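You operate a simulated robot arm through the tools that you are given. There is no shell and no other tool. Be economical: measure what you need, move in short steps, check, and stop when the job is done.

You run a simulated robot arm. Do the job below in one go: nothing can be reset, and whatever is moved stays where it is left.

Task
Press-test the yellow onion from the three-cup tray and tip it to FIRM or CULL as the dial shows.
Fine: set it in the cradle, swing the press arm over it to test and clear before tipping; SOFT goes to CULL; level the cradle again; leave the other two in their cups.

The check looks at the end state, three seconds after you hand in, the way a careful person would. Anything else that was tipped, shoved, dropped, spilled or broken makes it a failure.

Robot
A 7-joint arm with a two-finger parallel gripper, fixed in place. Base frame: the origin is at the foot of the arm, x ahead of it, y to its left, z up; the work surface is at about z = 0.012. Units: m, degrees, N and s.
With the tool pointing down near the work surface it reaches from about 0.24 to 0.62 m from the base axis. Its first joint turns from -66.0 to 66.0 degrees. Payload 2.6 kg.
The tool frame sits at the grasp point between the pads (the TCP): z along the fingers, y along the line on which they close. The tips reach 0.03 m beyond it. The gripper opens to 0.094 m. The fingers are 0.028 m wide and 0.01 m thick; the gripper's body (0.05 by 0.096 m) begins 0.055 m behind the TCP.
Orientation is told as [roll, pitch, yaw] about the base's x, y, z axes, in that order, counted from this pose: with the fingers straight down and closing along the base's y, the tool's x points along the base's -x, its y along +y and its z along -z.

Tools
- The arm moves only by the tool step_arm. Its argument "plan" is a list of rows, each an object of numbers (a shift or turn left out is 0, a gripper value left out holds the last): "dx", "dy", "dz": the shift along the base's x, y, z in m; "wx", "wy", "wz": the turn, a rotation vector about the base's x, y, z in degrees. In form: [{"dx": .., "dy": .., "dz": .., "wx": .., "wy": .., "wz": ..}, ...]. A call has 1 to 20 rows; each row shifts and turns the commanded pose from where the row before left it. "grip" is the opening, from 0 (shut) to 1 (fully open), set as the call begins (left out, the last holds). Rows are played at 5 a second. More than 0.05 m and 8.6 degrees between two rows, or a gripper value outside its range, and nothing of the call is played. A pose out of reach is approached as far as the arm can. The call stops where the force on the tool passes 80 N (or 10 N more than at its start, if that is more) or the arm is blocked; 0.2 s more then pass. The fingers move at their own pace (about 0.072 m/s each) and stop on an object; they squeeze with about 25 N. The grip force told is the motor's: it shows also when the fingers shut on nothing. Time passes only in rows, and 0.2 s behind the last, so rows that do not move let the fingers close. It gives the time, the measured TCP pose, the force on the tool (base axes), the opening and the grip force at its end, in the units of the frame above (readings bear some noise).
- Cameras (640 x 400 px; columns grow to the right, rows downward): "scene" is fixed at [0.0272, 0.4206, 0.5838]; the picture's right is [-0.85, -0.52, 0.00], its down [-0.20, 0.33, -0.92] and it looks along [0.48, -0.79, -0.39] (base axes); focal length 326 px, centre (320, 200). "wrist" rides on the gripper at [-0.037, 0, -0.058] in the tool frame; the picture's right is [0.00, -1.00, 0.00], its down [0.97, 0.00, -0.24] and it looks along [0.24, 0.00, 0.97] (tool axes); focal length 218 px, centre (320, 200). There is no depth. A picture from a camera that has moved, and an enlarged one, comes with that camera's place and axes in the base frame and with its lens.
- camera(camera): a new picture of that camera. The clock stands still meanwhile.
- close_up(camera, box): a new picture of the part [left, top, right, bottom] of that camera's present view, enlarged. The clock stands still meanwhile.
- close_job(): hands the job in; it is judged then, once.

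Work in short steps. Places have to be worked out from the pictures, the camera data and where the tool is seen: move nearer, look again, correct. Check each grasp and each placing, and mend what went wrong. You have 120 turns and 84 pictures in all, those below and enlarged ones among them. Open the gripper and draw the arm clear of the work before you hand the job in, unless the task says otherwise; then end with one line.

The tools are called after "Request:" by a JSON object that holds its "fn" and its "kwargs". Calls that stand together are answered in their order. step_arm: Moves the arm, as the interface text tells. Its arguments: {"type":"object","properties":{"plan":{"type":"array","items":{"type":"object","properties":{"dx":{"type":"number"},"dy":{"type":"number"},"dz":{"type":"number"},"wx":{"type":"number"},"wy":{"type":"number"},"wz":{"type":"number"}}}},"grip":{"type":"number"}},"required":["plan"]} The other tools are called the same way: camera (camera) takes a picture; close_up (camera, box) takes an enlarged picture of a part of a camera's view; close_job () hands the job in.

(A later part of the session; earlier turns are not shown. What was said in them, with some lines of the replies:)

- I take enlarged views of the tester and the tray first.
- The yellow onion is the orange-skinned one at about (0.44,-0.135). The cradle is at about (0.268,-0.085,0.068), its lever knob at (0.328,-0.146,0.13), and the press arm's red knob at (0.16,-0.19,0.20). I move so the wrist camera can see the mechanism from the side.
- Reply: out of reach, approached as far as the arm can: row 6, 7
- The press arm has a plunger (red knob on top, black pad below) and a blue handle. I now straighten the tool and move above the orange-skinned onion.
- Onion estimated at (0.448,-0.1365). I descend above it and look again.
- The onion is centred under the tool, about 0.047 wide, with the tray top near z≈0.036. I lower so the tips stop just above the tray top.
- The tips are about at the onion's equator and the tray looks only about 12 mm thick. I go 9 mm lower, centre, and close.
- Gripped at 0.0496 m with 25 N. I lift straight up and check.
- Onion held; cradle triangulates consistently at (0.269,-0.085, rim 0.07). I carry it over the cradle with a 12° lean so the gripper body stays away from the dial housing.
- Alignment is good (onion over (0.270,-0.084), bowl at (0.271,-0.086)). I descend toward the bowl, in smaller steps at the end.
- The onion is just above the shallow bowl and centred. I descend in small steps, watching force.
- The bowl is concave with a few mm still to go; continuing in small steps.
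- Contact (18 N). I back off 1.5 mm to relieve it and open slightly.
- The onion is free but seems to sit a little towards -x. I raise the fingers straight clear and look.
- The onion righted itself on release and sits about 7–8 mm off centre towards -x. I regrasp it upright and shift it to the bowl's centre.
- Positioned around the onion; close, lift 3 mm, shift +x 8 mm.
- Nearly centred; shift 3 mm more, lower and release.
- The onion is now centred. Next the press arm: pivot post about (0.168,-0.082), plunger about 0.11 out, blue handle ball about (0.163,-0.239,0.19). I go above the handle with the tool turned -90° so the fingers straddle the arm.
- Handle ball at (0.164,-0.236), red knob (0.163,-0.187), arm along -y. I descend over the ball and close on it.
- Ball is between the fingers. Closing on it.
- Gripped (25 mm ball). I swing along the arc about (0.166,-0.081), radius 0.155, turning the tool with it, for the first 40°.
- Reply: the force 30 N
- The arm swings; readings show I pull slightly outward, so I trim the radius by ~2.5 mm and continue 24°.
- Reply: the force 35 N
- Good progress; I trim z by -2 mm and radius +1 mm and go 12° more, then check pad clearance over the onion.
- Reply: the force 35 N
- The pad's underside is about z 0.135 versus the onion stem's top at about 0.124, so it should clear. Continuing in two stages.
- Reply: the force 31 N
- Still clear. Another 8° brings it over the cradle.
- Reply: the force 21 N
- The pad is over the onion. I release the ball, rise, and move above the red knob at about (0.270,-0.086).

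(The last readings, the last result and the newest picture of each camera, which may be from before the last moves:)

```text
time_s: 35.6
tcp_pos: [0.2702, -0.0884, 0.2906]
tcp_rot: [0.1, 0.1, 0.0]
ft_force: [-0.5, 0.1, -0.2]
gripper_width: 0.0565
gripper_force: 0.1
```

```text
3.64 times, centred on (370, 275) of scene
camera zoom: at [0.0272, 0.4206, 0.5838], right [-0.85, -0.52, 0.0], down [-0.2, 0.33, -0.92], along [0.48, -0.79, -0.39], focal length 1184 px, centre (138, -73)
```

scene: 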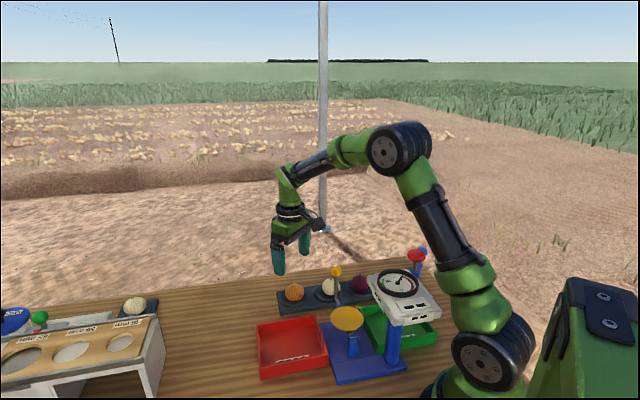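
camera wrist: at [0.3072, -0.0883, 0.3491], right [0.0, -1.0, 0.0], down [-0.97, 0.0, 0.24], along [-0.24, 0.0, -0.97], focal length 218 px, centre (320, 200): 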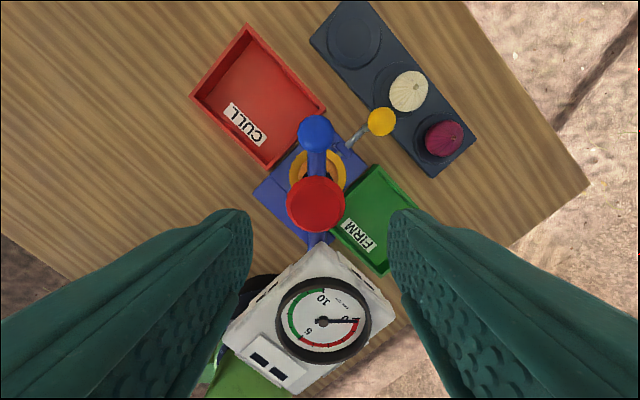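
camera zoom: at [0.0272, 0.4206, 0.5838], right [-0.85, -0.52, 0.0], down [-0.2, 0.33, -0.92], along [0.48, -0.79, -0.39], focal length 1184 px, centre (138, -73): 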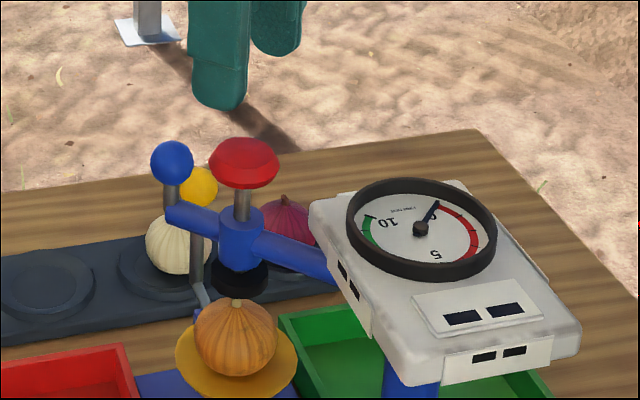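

Red knob at (0.269,-0.0856). I close the fingers and lower to just above the knob.

Request:
{"fn": "step_arm", "kwargs": {"plan": [{"dy": 0.0025, "dx": -0.001}, {"dz": -0.015}, {"dz": -0.015}, {"dz": -0.01}, {}], "grip": 0}}

Request:
{"fn": "close_up", "kwargs": {"camera": "scene", "box": [310, 220, 430, 330]}}

```text
time_s: 36.8
tcp_pos: [0.2695, -0.0842, 0.2497]
tcp_rot: [0.0, 0.0, -0.1]
ft_force: [-0.4, 0.3, -0.1]
gripper_width: 0.0002
gripper_force: 24.7
```

```text
3.64 times, centred on (370, 275) of scene
camera zoom: at [0.0272, 0.4206, 0.5838], right [-0.85, -0.52, 0.0], down [-0.2, 0.33, -0.92], along [0.48, -0.79, -0.39], focal length 1184 px, centre (138, -73)
```

zoom: 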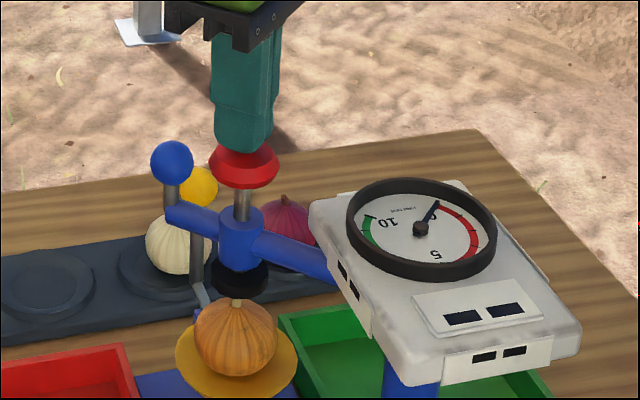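

Tips are just above the knob. I press down in small steps, watching the force.

Request:
{"fn": "step_arm", "kwargs": {"plan": [{"dz": -0.004}, {"dz": -0.003}, {"dz": -0.003}, {"dz": -0.003}, {}]}}

Request:
{"fn": "close_up", "kwargs": {"camera": "scene", "box": [310, 220, 430, 330]}}

```text
time_s: 38.0
tcp_pos: [0.2701, -0.0846, 0.2376]
tcp_rot: [0.1, 0.0, 0.0]
ft_force: [-0.3, 0.2, 0.8]
gripper_width: 0.0
gripper_force: 24.9
```

```text
3.64 times, centred on (370, 275) of scene
camera zoom: at [0.0272, 0.4206, 0.5838], right [-0.85, -0.52, 0.0], down [-0.2, 0.33, -0.92], along [0.48, -0.79, -0.39], focal length 1184 px, centre (138, -73)
```

zoom: 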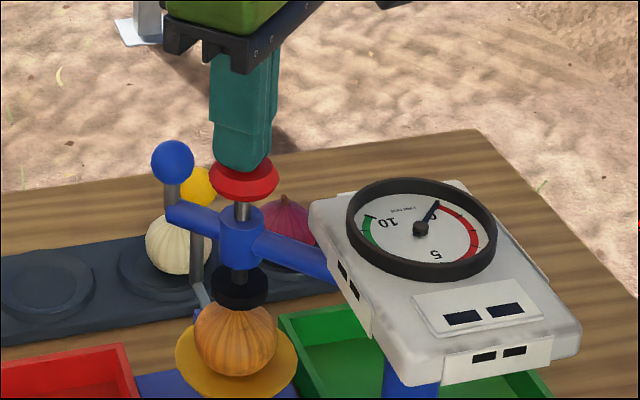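

The plunger slides down, pad near the onion's top, dial still at 0. Continuing gently.

Request:
{"fn": "step_arm", "kwargs": {"plan": [{"dz": -0.003}, {"dz": -0.002}, {"dz": -0.002}, {"dz": -0.002}, {}]}}

Request:
{"fn": "close_up", "kwargs": {"camera": "scene", "box": [310, 220, 430, 330]}}

```text
time_s: 39.2
tcp_pos: [0.2709, -0.0853, 0.2295]
tcp_rot: [-0.1, -0.1, -0.1]
ft_force: [-7.4, 0.3, 19.8]
gripper_width: 0.0
gripper_force: 24.8
```

```text
3.64 times, centred on (370, 275) of scene
camera zoom: at [0.0272, 0.4207, 0.5838], right [-0.85, -0.52, 0.0], down [-0.2, 0.33, -0.92], along [0.48, -0.79, -0.39], focal length 1184 px, centre (138, -73)
```

zoom: 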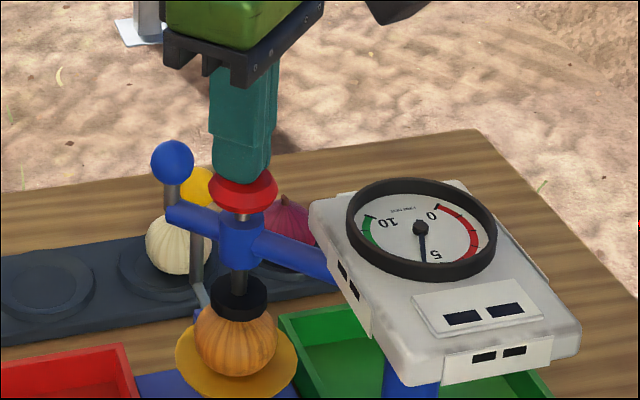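

Contact at 20 N; dial reads about 5. I look closely at the dial, then press a bit more to see whether the reading settles.

Request:
{"fn": "step_arm", "kwargs": {"plan": [{"dz": -0.0015}, {}, {}]}}

Request:
{"fn": "close_up", "kwargs": {"camera": "scene", "box": [370, 255, 425, 305]}}

```text
time_s: 40.0
tcp_pos: [0.2701, -0.0854, 0.2287]
tcp_rot: [0.0, -0.3, -0.2]
ft_force: [-23.4, -0.9, 55.8]
gripper_width: 0.0001
gripper_force: 25.2
```

```text
8.00 times, centred on (398, 280) of scene
camera zoom: at [0.027, 0.4207, 0.5838], right [-0.85, -0.52, 0.0], down [-0.2, 0.33, -0.92], along [0.48, -0.79, -0.39], focal length 2605 px, centre (-300, -440)
```

zoom: 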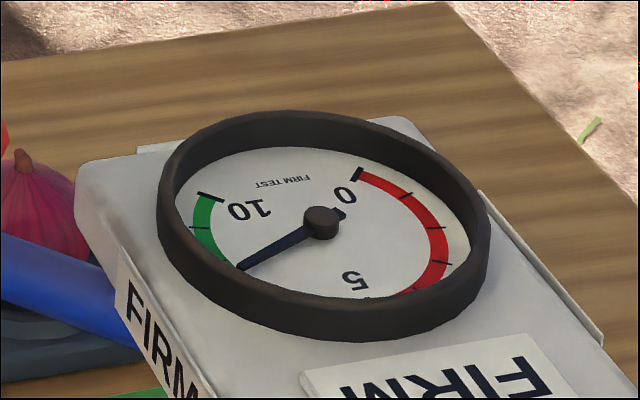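

The needle climbed to about 7.5 at 56 N. I hold still to see where it settles.

Request:
{"fn": "step_arm", "kwargs": {"plan": [{}, {}, {}, {}, {}]}}

Request:
{"fn": "close_up", "kwargs": {"camera": "scene", "box": [370, 255, 425, 305]}}

Request:
{"fn": "close_up", "kwargs": {"camera": "scene", "box": [310, 220, 430, 330]}}

```text
time_s: 41.2
tcp_pos: [0.2723, -0.0847, 0.229]
tcp_rot: [0.0, -0.3, -0.1]
ft_force: [-20.8, -2.5, 55.1]
gripper_width: 0.0003
gripper_force: 24.9
```

```text
8.00 times, centred on (398, 280) of scene
camera zoom: at [0.027, 0.4207, 0.5838], right [-0.85, -0.52, 0.0], down [-0.2, 0.33, -0.92], along [0.48, -0.79, -0.39], focal length 2605 px, centre (-300, -440)
```

zoom: 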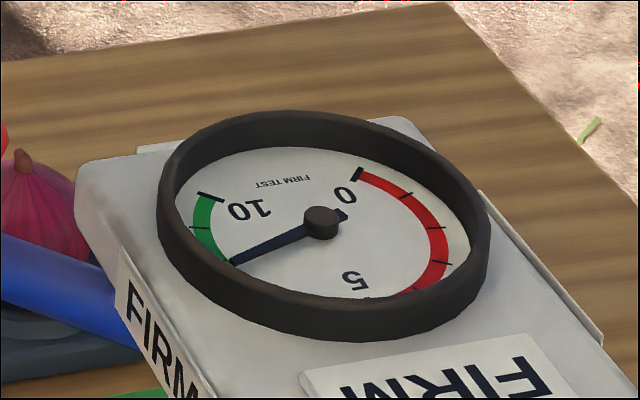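

```text
3.64 times, centred on (370, 275) of scene
camera zoom: at [0.027, 0.4207, 0.5838], right [-0.85, -0.52, 0.0], down [-0.2, 0.33, -0.92], along [0.48, -0.79, -0.39], focal length 1184 px, centre (138, -73)
```

zoom: 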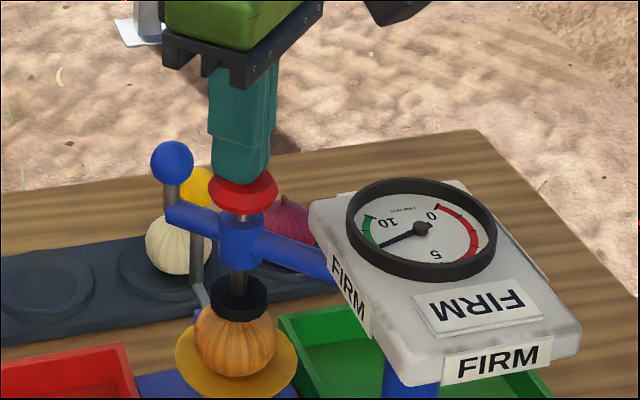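

The verdict windows now show FIRM and the needle settles at the green zone. I lift off and check the plunger springs back.

Request:
{"fn": "step_arm", "kwargs": {"plan": [{"dz": 0.005}, {"dz": 0.015}, {"dz": 0.03}, {"dz": 0.03}, {}]}}

Request:
{"fn": "close_up", "kwargs": {"camera": "scene", "box": [310, 220, 430, 330]}}

```text
time_s: 42.4
tcp_pos: [0.2701, -0.0863, 0.306]
tcp_rot: [0.0, -0.1, 0.0]
ft_force: [-0.2, -0.4, 0.9]
gripper_width: 0.0
gripper_force: 24.8
```

```text
3.64 times, centred on (370, 275) of scene
camera zoom: at [0.0272, 0.4206, 0.5838], right [-0.85, -0.52, 0.0], down [-0.2, 0.33, -0.92], along [0.48, -0.79, -0.39], focal length 1184 px, centre (138, -73)
```

zoom: 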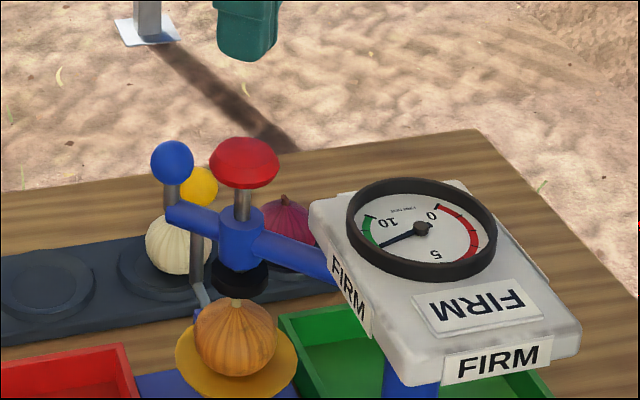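

The plunger returned and the verdict stays. I go back to the handle ball at (0.317,-0.088) to swing the press arm clear.

Request:
{"fn": "step_arm", "kwargs": {"plan": [{"dx": 0.03}, {"dx": 0.017, "dy": -0.002}, {"dz": -0.04}, {"dz": -0.04}, {"dz": -0.03}, {"dz": -0.005}, {}], "grip": 0.65}}

Request:
{"fn": "step_arm", "kwargs": {"plan": [{}, {}, {}, {}], "grip": 0.2}}

Request:
{"fn": "camera", "kwargs": {"camera": "wrist"}}

```text
time_s: 44.0
tcp_pos: [0.3177, -0.0872, 0.1926]
tcp_rot: [0.0, -0.1, 0.0]
ft_force: [-0.1, 0.0, 0.3]
gripper_width: 0.0609
gripper_force: 0.1
```

```text
time_s: 45.0
tcp_pos: [0.3165, -0.0867, 0.1928]
tcp_rot: [0.0, 0.1, 0.0]
ft_force: [0.4, 1.3, -2.3]
gripper_width: 0.0254
gripper_force: 44.5
```

```text
32 pictures are left
camera wrist: at [0.3549, -0.0876, 0.2511], right [0.0, -1.0, 0.0], down [-0.97, 0.0, 0.24], along [-0.24, 0.0, -0.97], focal length 218 px, centre (320, 200)
```

wrist: 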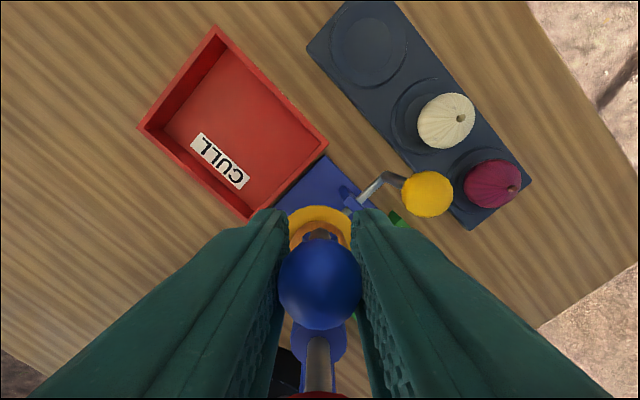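

Ball gripped. Fitted pivot (0.1645,-0.083), R 0.1527; I swing back the first 24° (away from the onion).

Request:
{"fn": "step_arm", "kwargs": {"plan": [{"dx": -0.0007, "dy": -0.0107, "wz": -4}, {"dx": -0.0015, "dy": -0.0105, "wz": -4}, {"dx": -0.0022, "dy": -0.0104, "wz": -4}, {"dx": -0.003, "dy": -0.0103, "wz": -4}, {"dx": -0.0036, "dy": -0.01, "wz": -4}, {"dx": -0.0044, "dy": -0.0097, "wz": -4}]}}

Request:
{"fn": "close_up", "kwargs": {"camera": "scene", "box": [300, 220, 430, 330]}}

```text
time_s: 46.4
tcp_pos: [0.303, -0.149, 0.192]
tcp_rot: [0.0, -0.2, -24.1]
ft_force: [23.8, -11.4, -17.1]
gripper_width: 0.025
gripper_force: 44.6
```

```text
3.64 times, centred on (365, 275) of scene
camera zoom: at [0.0273, 0.4206, 0.5838], right [-0.85, -0.52, 0.0], down [-0.2, 0.33, -0.92], along [0.48, -0.79, -0.39], focal length 1184 px, centre (156, -73)
```

zoom: 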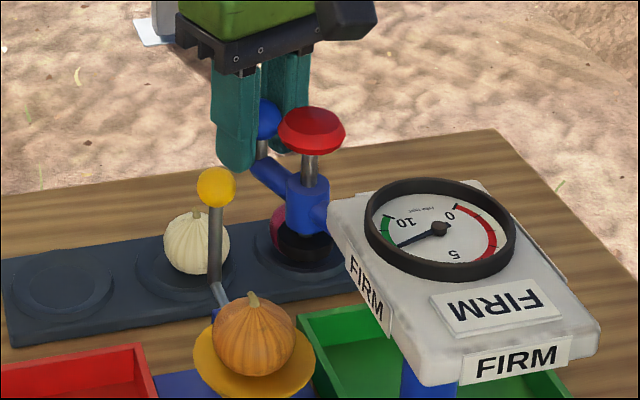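

Onion undisturbed. Continuing the swing back the remaining 64°.

Request:
{"fn": "step_arm", "kwargs": {"plan": [{"dx": -0.0042, "dy": -0.0099, "wz": -4}, {"dx": -0.0056, "dy": -0.009, "wz": -4}, {"dx": -0.0063, "dy": -0.0086, "wz": -4}, {"dx": -0.0068, "dy": -0.0082, "wz": -4}, {"dx": -0.0074, "dy": -0.0076, "wz": -4}, {"dx": -0.0079, "dy": -0.0072, "wz": -4}, {"dx": -0.0084, "dy": -0.0065, "wz": -4}, {"dx": -0.0089, "dy": -0.006, "wz": -4}]}}

Request:
{"fn": "step_arm", "kwargs": {"plan": [{"dx": -0.0092, "dy": -0.0053, "wz": -4}, {"dx": -0.0096, "dy": -0.0047, "wz": -4}, {"dx": -0.0099, "dy": -0.004, "wz": -4}, {"dx": -0.0101, "dy": -0.0033, "wz": -4}, {"dx": -0.0104, "dy": -0.0026, "wz": -4}, {"dx": -0.0104, "dy": -0.0018, "wz": -4}, {"dx": -0.0106, "dy": -0.0011, "wz": -4}, {"dx": -0.0107, "dy": -0.0004, "wz": -4}, {}]}}

Request:
{"fn": "close_up", "kwargs": {"camera": "scene", "box": [300, 200, 460, 340]}}

```text
time_s: 48.2
tcp_pos: [0.2472, -0.2136, 0.1923]
tcp_rot: [0.0, -0.4, -56.0]
ft_force: [7.5, -13.5, 10.6]
gripper_width: 0.0251
gripper_force: 45.0
```

```text
time_s: 50.2
tcp_pos: [0.1666, -0.2373, 0.1931]
tcp_rot: [0.2, -0.6, -87.7]
ft_force: [-0.5, -33.5, -6.3]
gripper_width: 0.0252
gripper_force: 45.6
```

```text
2.86 times, centred on (380, 270) of scene
camera zoom: at [0.0272, 0.4206, 0.5839], right [-0.85, -0.52, 0.0], down [-0.2, 0.33, -0.92], along [0.48, -0.79, -0.39], focal length 930 px, centre (149, 0)
```

zoom: 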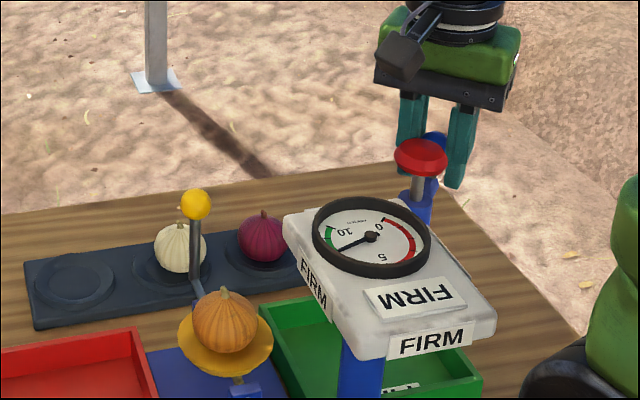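

Press arm is back at its parked position. I release, rise, and travel to above the cradle lever's knob with the fingers set to close along the tipping axis (yaw +45°).

Request:
{"fn": "step_arm", "kwargs": {"plan": [{}, {}, {}, {"dz": 0.03}, {"dz": 0.04}, {"dz": 0.03}], "grip": 0.6}}

Request:
{"fn": "step_arm", "kwargs": {"plan": [{"wz": 8, "dx": 0.02}, {"wz": 8, "dx": 0.02}, {"wz": 8, "dx": 0.02}, {"wz": 8, "dx": 0.02, "dy": 0.01}, {"wz": 8, "dx": 0.02, "dy": 0.01}, {"wz": 8, "dx": 0.02, "dy": 0.02}, {"wz": 8, "dx": 0.02, "dy": 0.02}, {"wz": 8, "dx": 0.02, "dy": 0.02}, {"wz": 8, "dy": 0.01}, {"wz": 8}, {"wz": 8}, {"wz": 8}, {"wz": 8}, {"wz": 8}, {"wz": 8}, {"wz": 8}, {"wz": 5}, {}]}}

Request:
{"fn": "camera", "kwargs": {"camera": "wrist"}}

Request:
{"fn": "camera", "kwargs": {"camera": "scene"}}

```text
time_s: 51.6
tcp_pos: [0.1667, -0.2348, 0.2927]
tcp_rot: [0.0, 0.1, -88.0]
ft_force: [-0.1, -0.3, 0.3]
gripper_width: 0.0565
gripper_force: 0.0
```

```text
time_s: 55.4
tcp_pos: [0.3248, -0.1457, 0.2922]
tcp_rot: [0.0, 0.0, 45.1]
ft_force: [0.1, 0.7, -0.3]
gripper_width: 0.0566
gripper_force: 0.1
```

```text
29 pictures are left
camera wrist: at [0.3521, -0.1193, 0.3509], right [0.71, -0.71, 0.0], down [-0.69, -0.69, 0.24], along [-0.17, -0.17, -0.97], focal length 218 px, centre (320, 200)
```

wrist: 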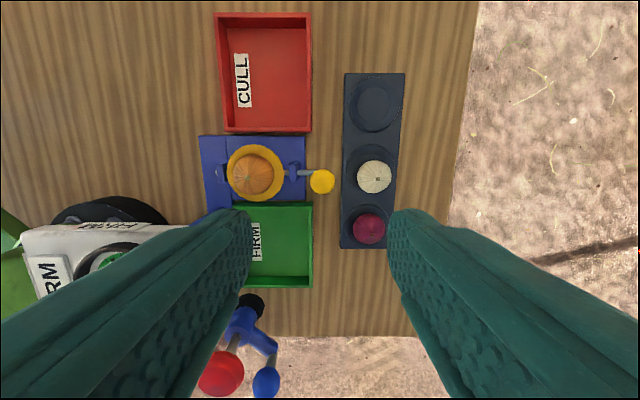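

```text
28 pictures are left
```

scene: 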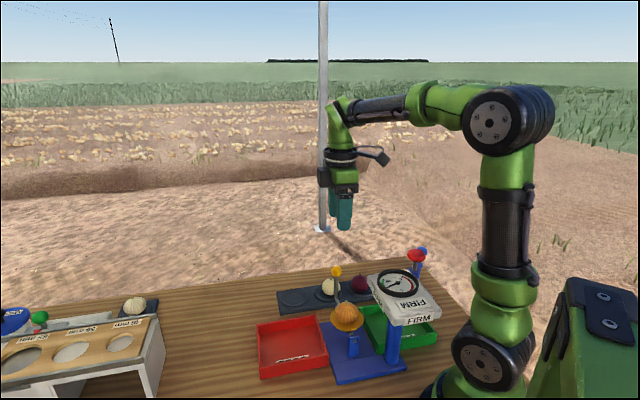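

The layout is clean in this view; knob at (0.329,-0.145,0.131). I descend over it and check.

Request:
{"fn": "step_arm", "kwargs": {"plan": [{"dx": 0.004, "dz": -0.04}, {"dz": -0.04}, {"dz": -0.04}, {"dz": -0.02}, {"dz": -0.008}, {}]}}

Request:
{"fn": "camera", "kwargs": {"camera": "wrist"}}

Request:
{"fn": "close_up", "kwargs": {"camera": "scene", "box": [290, 230, 430, 350]}}

```text
time_s: 56.8
tcp_pos: [0.33, -0.1434, 0.1429]
tcp_rot: [-0.1, 0.0, 44.9]
ft_force: [0.6, -0.7, 0.1]
gripper_width: 0.0565
gripper_force: 0.1
```

```text
27 pictures are left
camera wrist: at [0.3564, -0.1189, 0.2023], right [0.71, -0.71, 0.0], down [-0.69, -0.69, 0.24], along [-0.17, -0.17, -0.97], focal length 218 px, centre (320, 200)
```

wrist: 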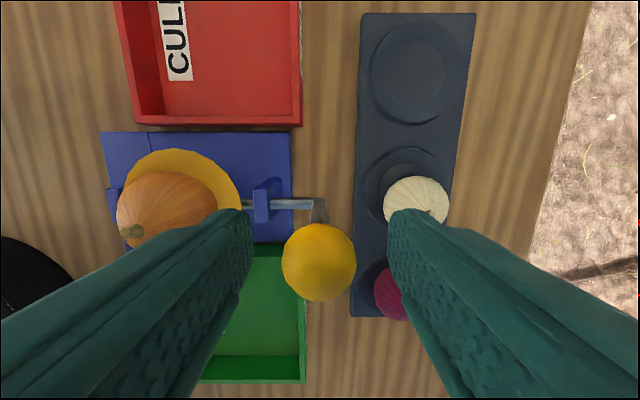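

```text
3.33 times, centred on (360, 290) of scene
camera zoom: at [0.0272, 0.4206, 0.5838], right [-0.85, -0.52, 0.0], down [-0.2, 0.33, -0.92], along [0.48, -0.79, -0.39], focal length 1086 px, centre (187, -100)
```

zoom: 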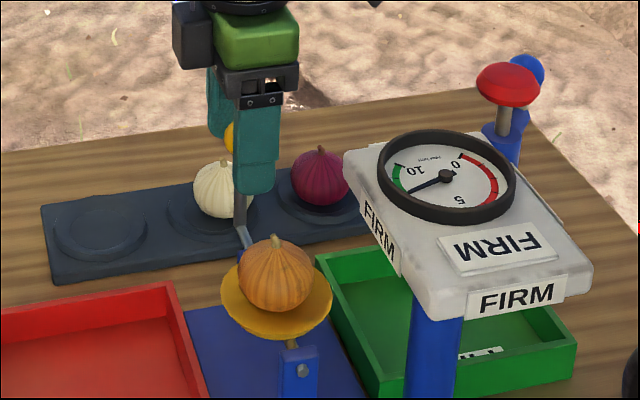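

Knob is between the fingers; small trim and close on it.

Request:
{"fn": "step_arm", "kwargs": {"plan": [{"dx": -0.002, "dy": -0.003, "dz": -0.001}, {}, {}, {}, {}], "grip": 0.2}}

```text
time_s: 58.0
tcp_pos: [0.3267, -0.1468, 0.1428]
tcp_rot: [0.2, -0.1, 45.0]
ft_force: [-6.3, 10.7, 5.3]
gripper_width: 0.0251
gripper_force: 44.8
```

Gripped. I tip slowly toward FIRM along the lever arc, first 20°.

Request:
{"fn": "step_arm", "kwargs": {"plan": [{"dx": -0.0007, "dy": 0.0007}, {"dx": -0.005, "dy": -0.005, "dz": -0.0003}, {"dx": -0.005, "dy": -0.005, "dz": -0.0009}, {"dx": -0.0049, "dy": -0.0049, "dz": -0.0015}, {"dx": -0.0048, "dy": -0.0048, "dz": -0.0021}, {}]}}

Request:
{"fn": "close_up", "kwargs": {"camera": "scene", "box": [290, 230, 430, 350]}}

```text
time_s: 59.4
tcp_pos: [0.3083, -0.1663, 0.14]
tcp_rot: [-0.2, -0.2, 44.9]
ft_force: [1.8, 14.6, 23.6]
gripper_width: 0.0256
gripper_force: 45.4
```

```text
3.33 times, centred on (360, 290) of scene
camera zoom: at [0.0271, 0.4207, 0.5838], right [-0.85, -0.52, 0.0], down [-0.2, 0.33, -0.92], along [0.48, -0.79, -0.39], focal length 1086 px, centre (187, -100)
```

zoom: 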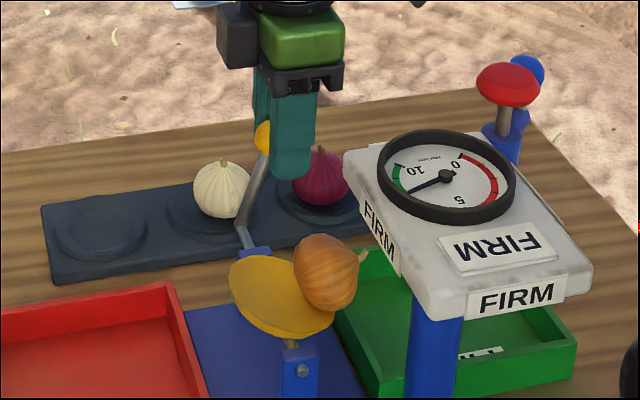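

The onion is already rolling to FIRM over the bowl's edge. I tip 15° more and look.

Request:
{"fn": "step_arm", "kwargs": {"plan": [{"dx": -0.0046, "dy": -0.0046, "dz": -0.0022}, {"dx": -0.0044, "dy": -0.0044, "dz": -0.003}, {"dx": -0.0042, "dy": -0.0042, "dz": -0.0036}, {}, {}, {}]}}

Request:
{"fn": "close_up", "kwargs": {"camera": "scene", "box": [290, 230, 430, 350]}}

Request:
{"fn": "camera", "kwargs": {"camera": "wrist"}}

```text
time_s: 60.8
tcp_pos: [0.2942, -0.1806, 0.13]
tcp_rot: [-0.1, -0.2, 45.0]
ft_force: [15.2, 3.3, 4.9]
gripper_width: 0.0254
gripper_force: 45.0
```

```text
3.33 times, centred on (360, 290) of scene
camera zoom: at [0.0272, 0.4206, 0.5838], right [-0.85, -0.52, 0.0], down [-0.2, 0.33, -0.92], along [0.48, -0.79, -0.39], focal length 1086 px, centre (187, -100)
```

zoom: 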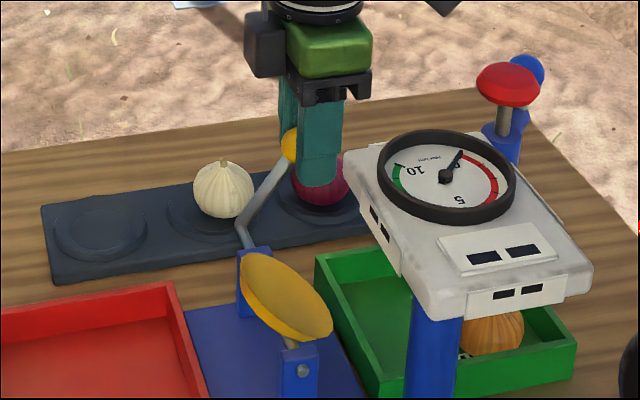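

```text
23 pictures are left
camera wrist: at [0.3202, -0.1544, 0.1889], right [0.71, -0.71, 0.0], down [-0.69, -0.69, 0.24], along [-0.17, -0.17, -0.97], focal length 218 px, centre (320, 200)
```

wrist: 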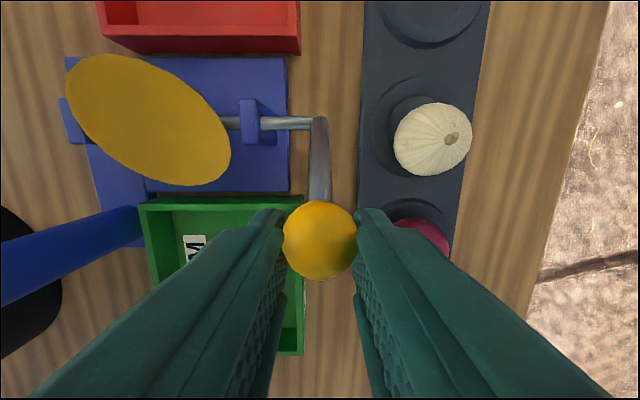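

The onion is in the FIRM tray. I bring the lever back along the same arc to level.

Request:
{"fn": "step_arm", "kwargs": {"plan": [{"dx": 0.0042, "dy": 0.0042, "dz": 0.0036}, {"dx": 0.0044, "dy": 0.0044, "dz": 0.003}, {"dx": 0.0046, "dy": 0.0046, "dz": 0.0022}, {"dx": 0.0048, "dy": 0.0048, "dz": 0.0021}, {"dx": 0.0049, "dy": 0.0049, "dz": 0.0015}, {"dx": 0.005, "dy": 0.005, "dz": 0.0009}, {"dx": 0.005, "dy": 0.005, "dz": 0.0003}, {}, {}]}}

Request:
{"fn": "close_up", "kwargs": {"camera": "scene", "box": [310, 260, 410, 345]}}

```text
time_s: 62.8
tcp_pos: [0.3268, -0.146, 0.1445]
tcp_rot: [0.1, 0.0, 45.1]
ft_force: [-9.9, -11.0, 10.3]
gripper_width: 0.025
gripper_force: 45.7
```

```text
4.71 times, centred on (360, 302) of scene
camera zoom: at [0.0272, 0.4207, 0.5838], right [-0.85, -0.52, 0.0], down [-0.2, 0.33, -0.92], along [0.48, -0.79, -0.39], focal length 1533 px, centre (132, -282)
```

zoom: 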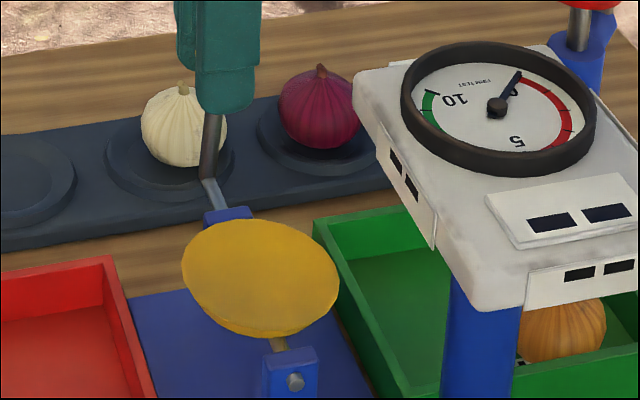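

The bowl still leans slightly to FIRM (stalk not vertical). I push a little further toward CULL.

Request:
{"fn": "step_arm", "kwargs": {"plan": [{"dx": 0.0025, "dy": 0.0025}, {"dx": 0.0025, "dy": 0.0025}, {}, {}]}}

Request:
{"fn": "close_up", "kwargs": {"camera": "scene", "box": [310, 260, 410, 345]}}

```text
time_s: 63.8
tcp_pos: [0.3313, -0.1426, 0.1432]
tcp_rot: [-0.1, 0.0, 45.1]
ft_force: [-8.7, -11.7, 9.5]
gripper_width: 0.0252
gripper_force: 45.1
```

```text
4.71 times, centred on (360, 302) of scene
camera zoom: at [0.0272, 0.4206, 0.5838], right [-0.85, -0.52, 0.0], down [-0.2, 0.33, -0.92], along [0.48, -0.79, -0.39], focal length 1533 px, centre (132, -282)
```

zoom: 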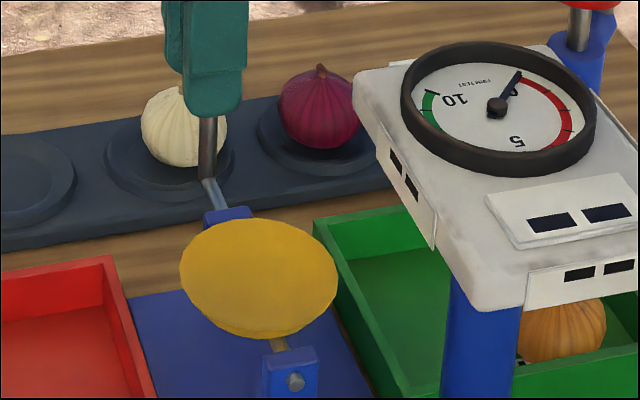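

Nearly level; another ~1.5°, then release and check freely.

Request:
{"fn": "step_arm", "kwargs": {"plan": [{"dx": 0.0018, "dy": 0.0018}, {}, {}]}}

Request:
{"fn": "step_arm", "kwargs": {"plan": [{}, {}, {}, {"dz": 0.02}, {"dz": 0.03}, {"dz": 0.04}, {"dz": 0.04}, {}], "grip": 0.6}}

Request:
{"fn": "close_up", "kwargs": {"camera": "scene", "box": [240, 230, 460, 390]}}

Request:
{"fn": "close_up", "kwargs": {"camera": "scene", "box": [310, 260, 410, 345]}}

Request:
{"fn": "camera", "kwargs": {"camera": "wrist"}}

```text
time_s: 64.6
tcp_pos: [0.3336, -0.1413, 0.1414]
tcp_rot: [-0.1, 0.2, 45.0]
ft_force: [-5.3, -17.9, 1.5]
gripper_width: 0.0255
gripper_force: 44.9
```

```text
time_s: 66.4
tcp_pos: [0.3327, -0.1408, 0.2759]
tcp_rot: [0.0, -0.1, 45.0]
ft_force: [0.0, 0.3, -0.4]
gripper_width: 0.0566
gripper_force: 0.1
```

```text
2.50 times, centred on (350, 310) of scene
camera zoom: at [0.0272, 0.4206, 0.5838], right [-0.85, -0.52, 0.0], down [-0.2, 0.33, -0.92], along [0.48, -0.79, -0.39], focal length 814 px, centre (245, -75)
```

zoom: 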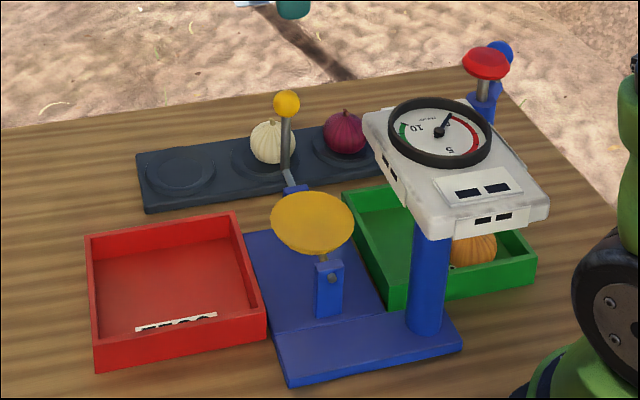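

```text
4.71 times, centred on (360, 302) of scene
camera zoom: at [0.0272, 0.4206, 0.5838], right [-0.85, -0.52, 0.0], down [-0.2, 0.33, -0.92], along [0.48, -0.79, -0.39], focal length 1533 px, centre (132, -282)
```

zoom: 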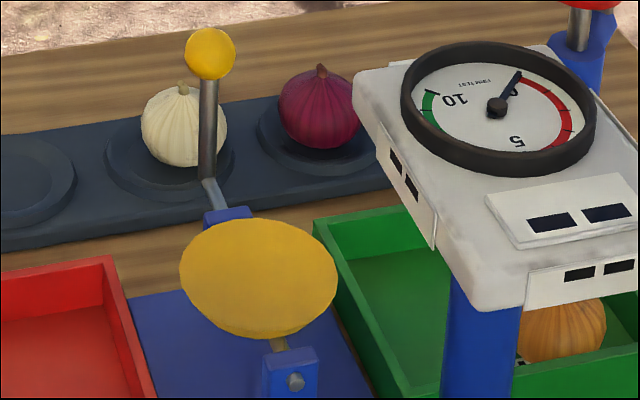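

```text
18 pictures are left
camera wrist: at [0.3595, -0.1145, 0.3343], right [0.71, -0.71, 0.0], down [-0.69, -0.69, 0.24], along [-0.17, -0.17, -0.97], focal length 218 px, centre (320, 200)
```

wrist: 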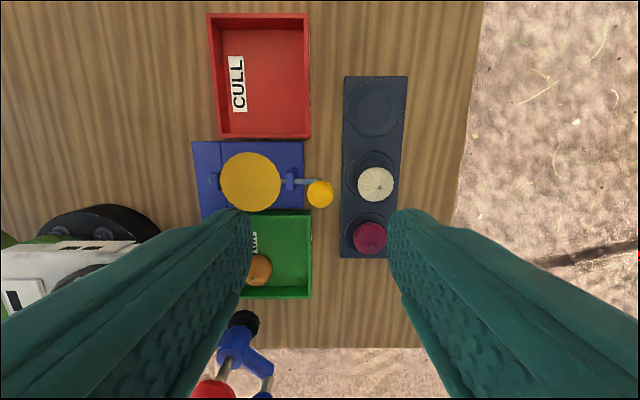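

The knob and bowl match their initial level position exactly, the press arm is parked, and the onion rests in FIRM. I draw the arm up clear and take a last look.

Request:
{"fn": "step_arm", "kwargs": {"plan": [{"dz": 0.04}, {"dz": 0.04}, {"dz": 0.04}, {}, {}, {}]}}

Request:
{"fn": "close_up", "kwargs": {"camera": "scene", "box": [240, 230, 460, 390]}}

```text
time_s: 67.8
tcp_pos: [0.3341, -0.1394, 0.3916]
tcp_rot: [0.1, 0.0, 44.9]
ft_force: [-0.7, -0.8, -0.3]
gripper_width: 0.0565
gripper_force: 0.1
```

```text
2.50 times, centred on (350, 310) of scene
camera zoom: at [0.0272, 0.4206, 0.5838], right [-0.85, -0.52, 0.0], down [-0.2, 0.33, -0.92], along [0.48, -0.79, -0.39], focal length 814 px, centre (245, -75)
```

zoom: 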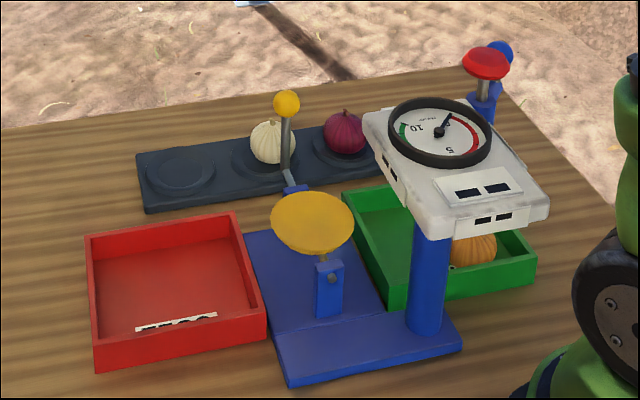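

Everything is in its final state, so I hand in.

Request:
{"fn": "close_job", "kwargs": {}}

```text
The job is handed in.
```

The yellow onion tested FIRM and is in the FIRM tray; the cradle is level, the press arm is swung clear, and the other two onions are still in their cups.
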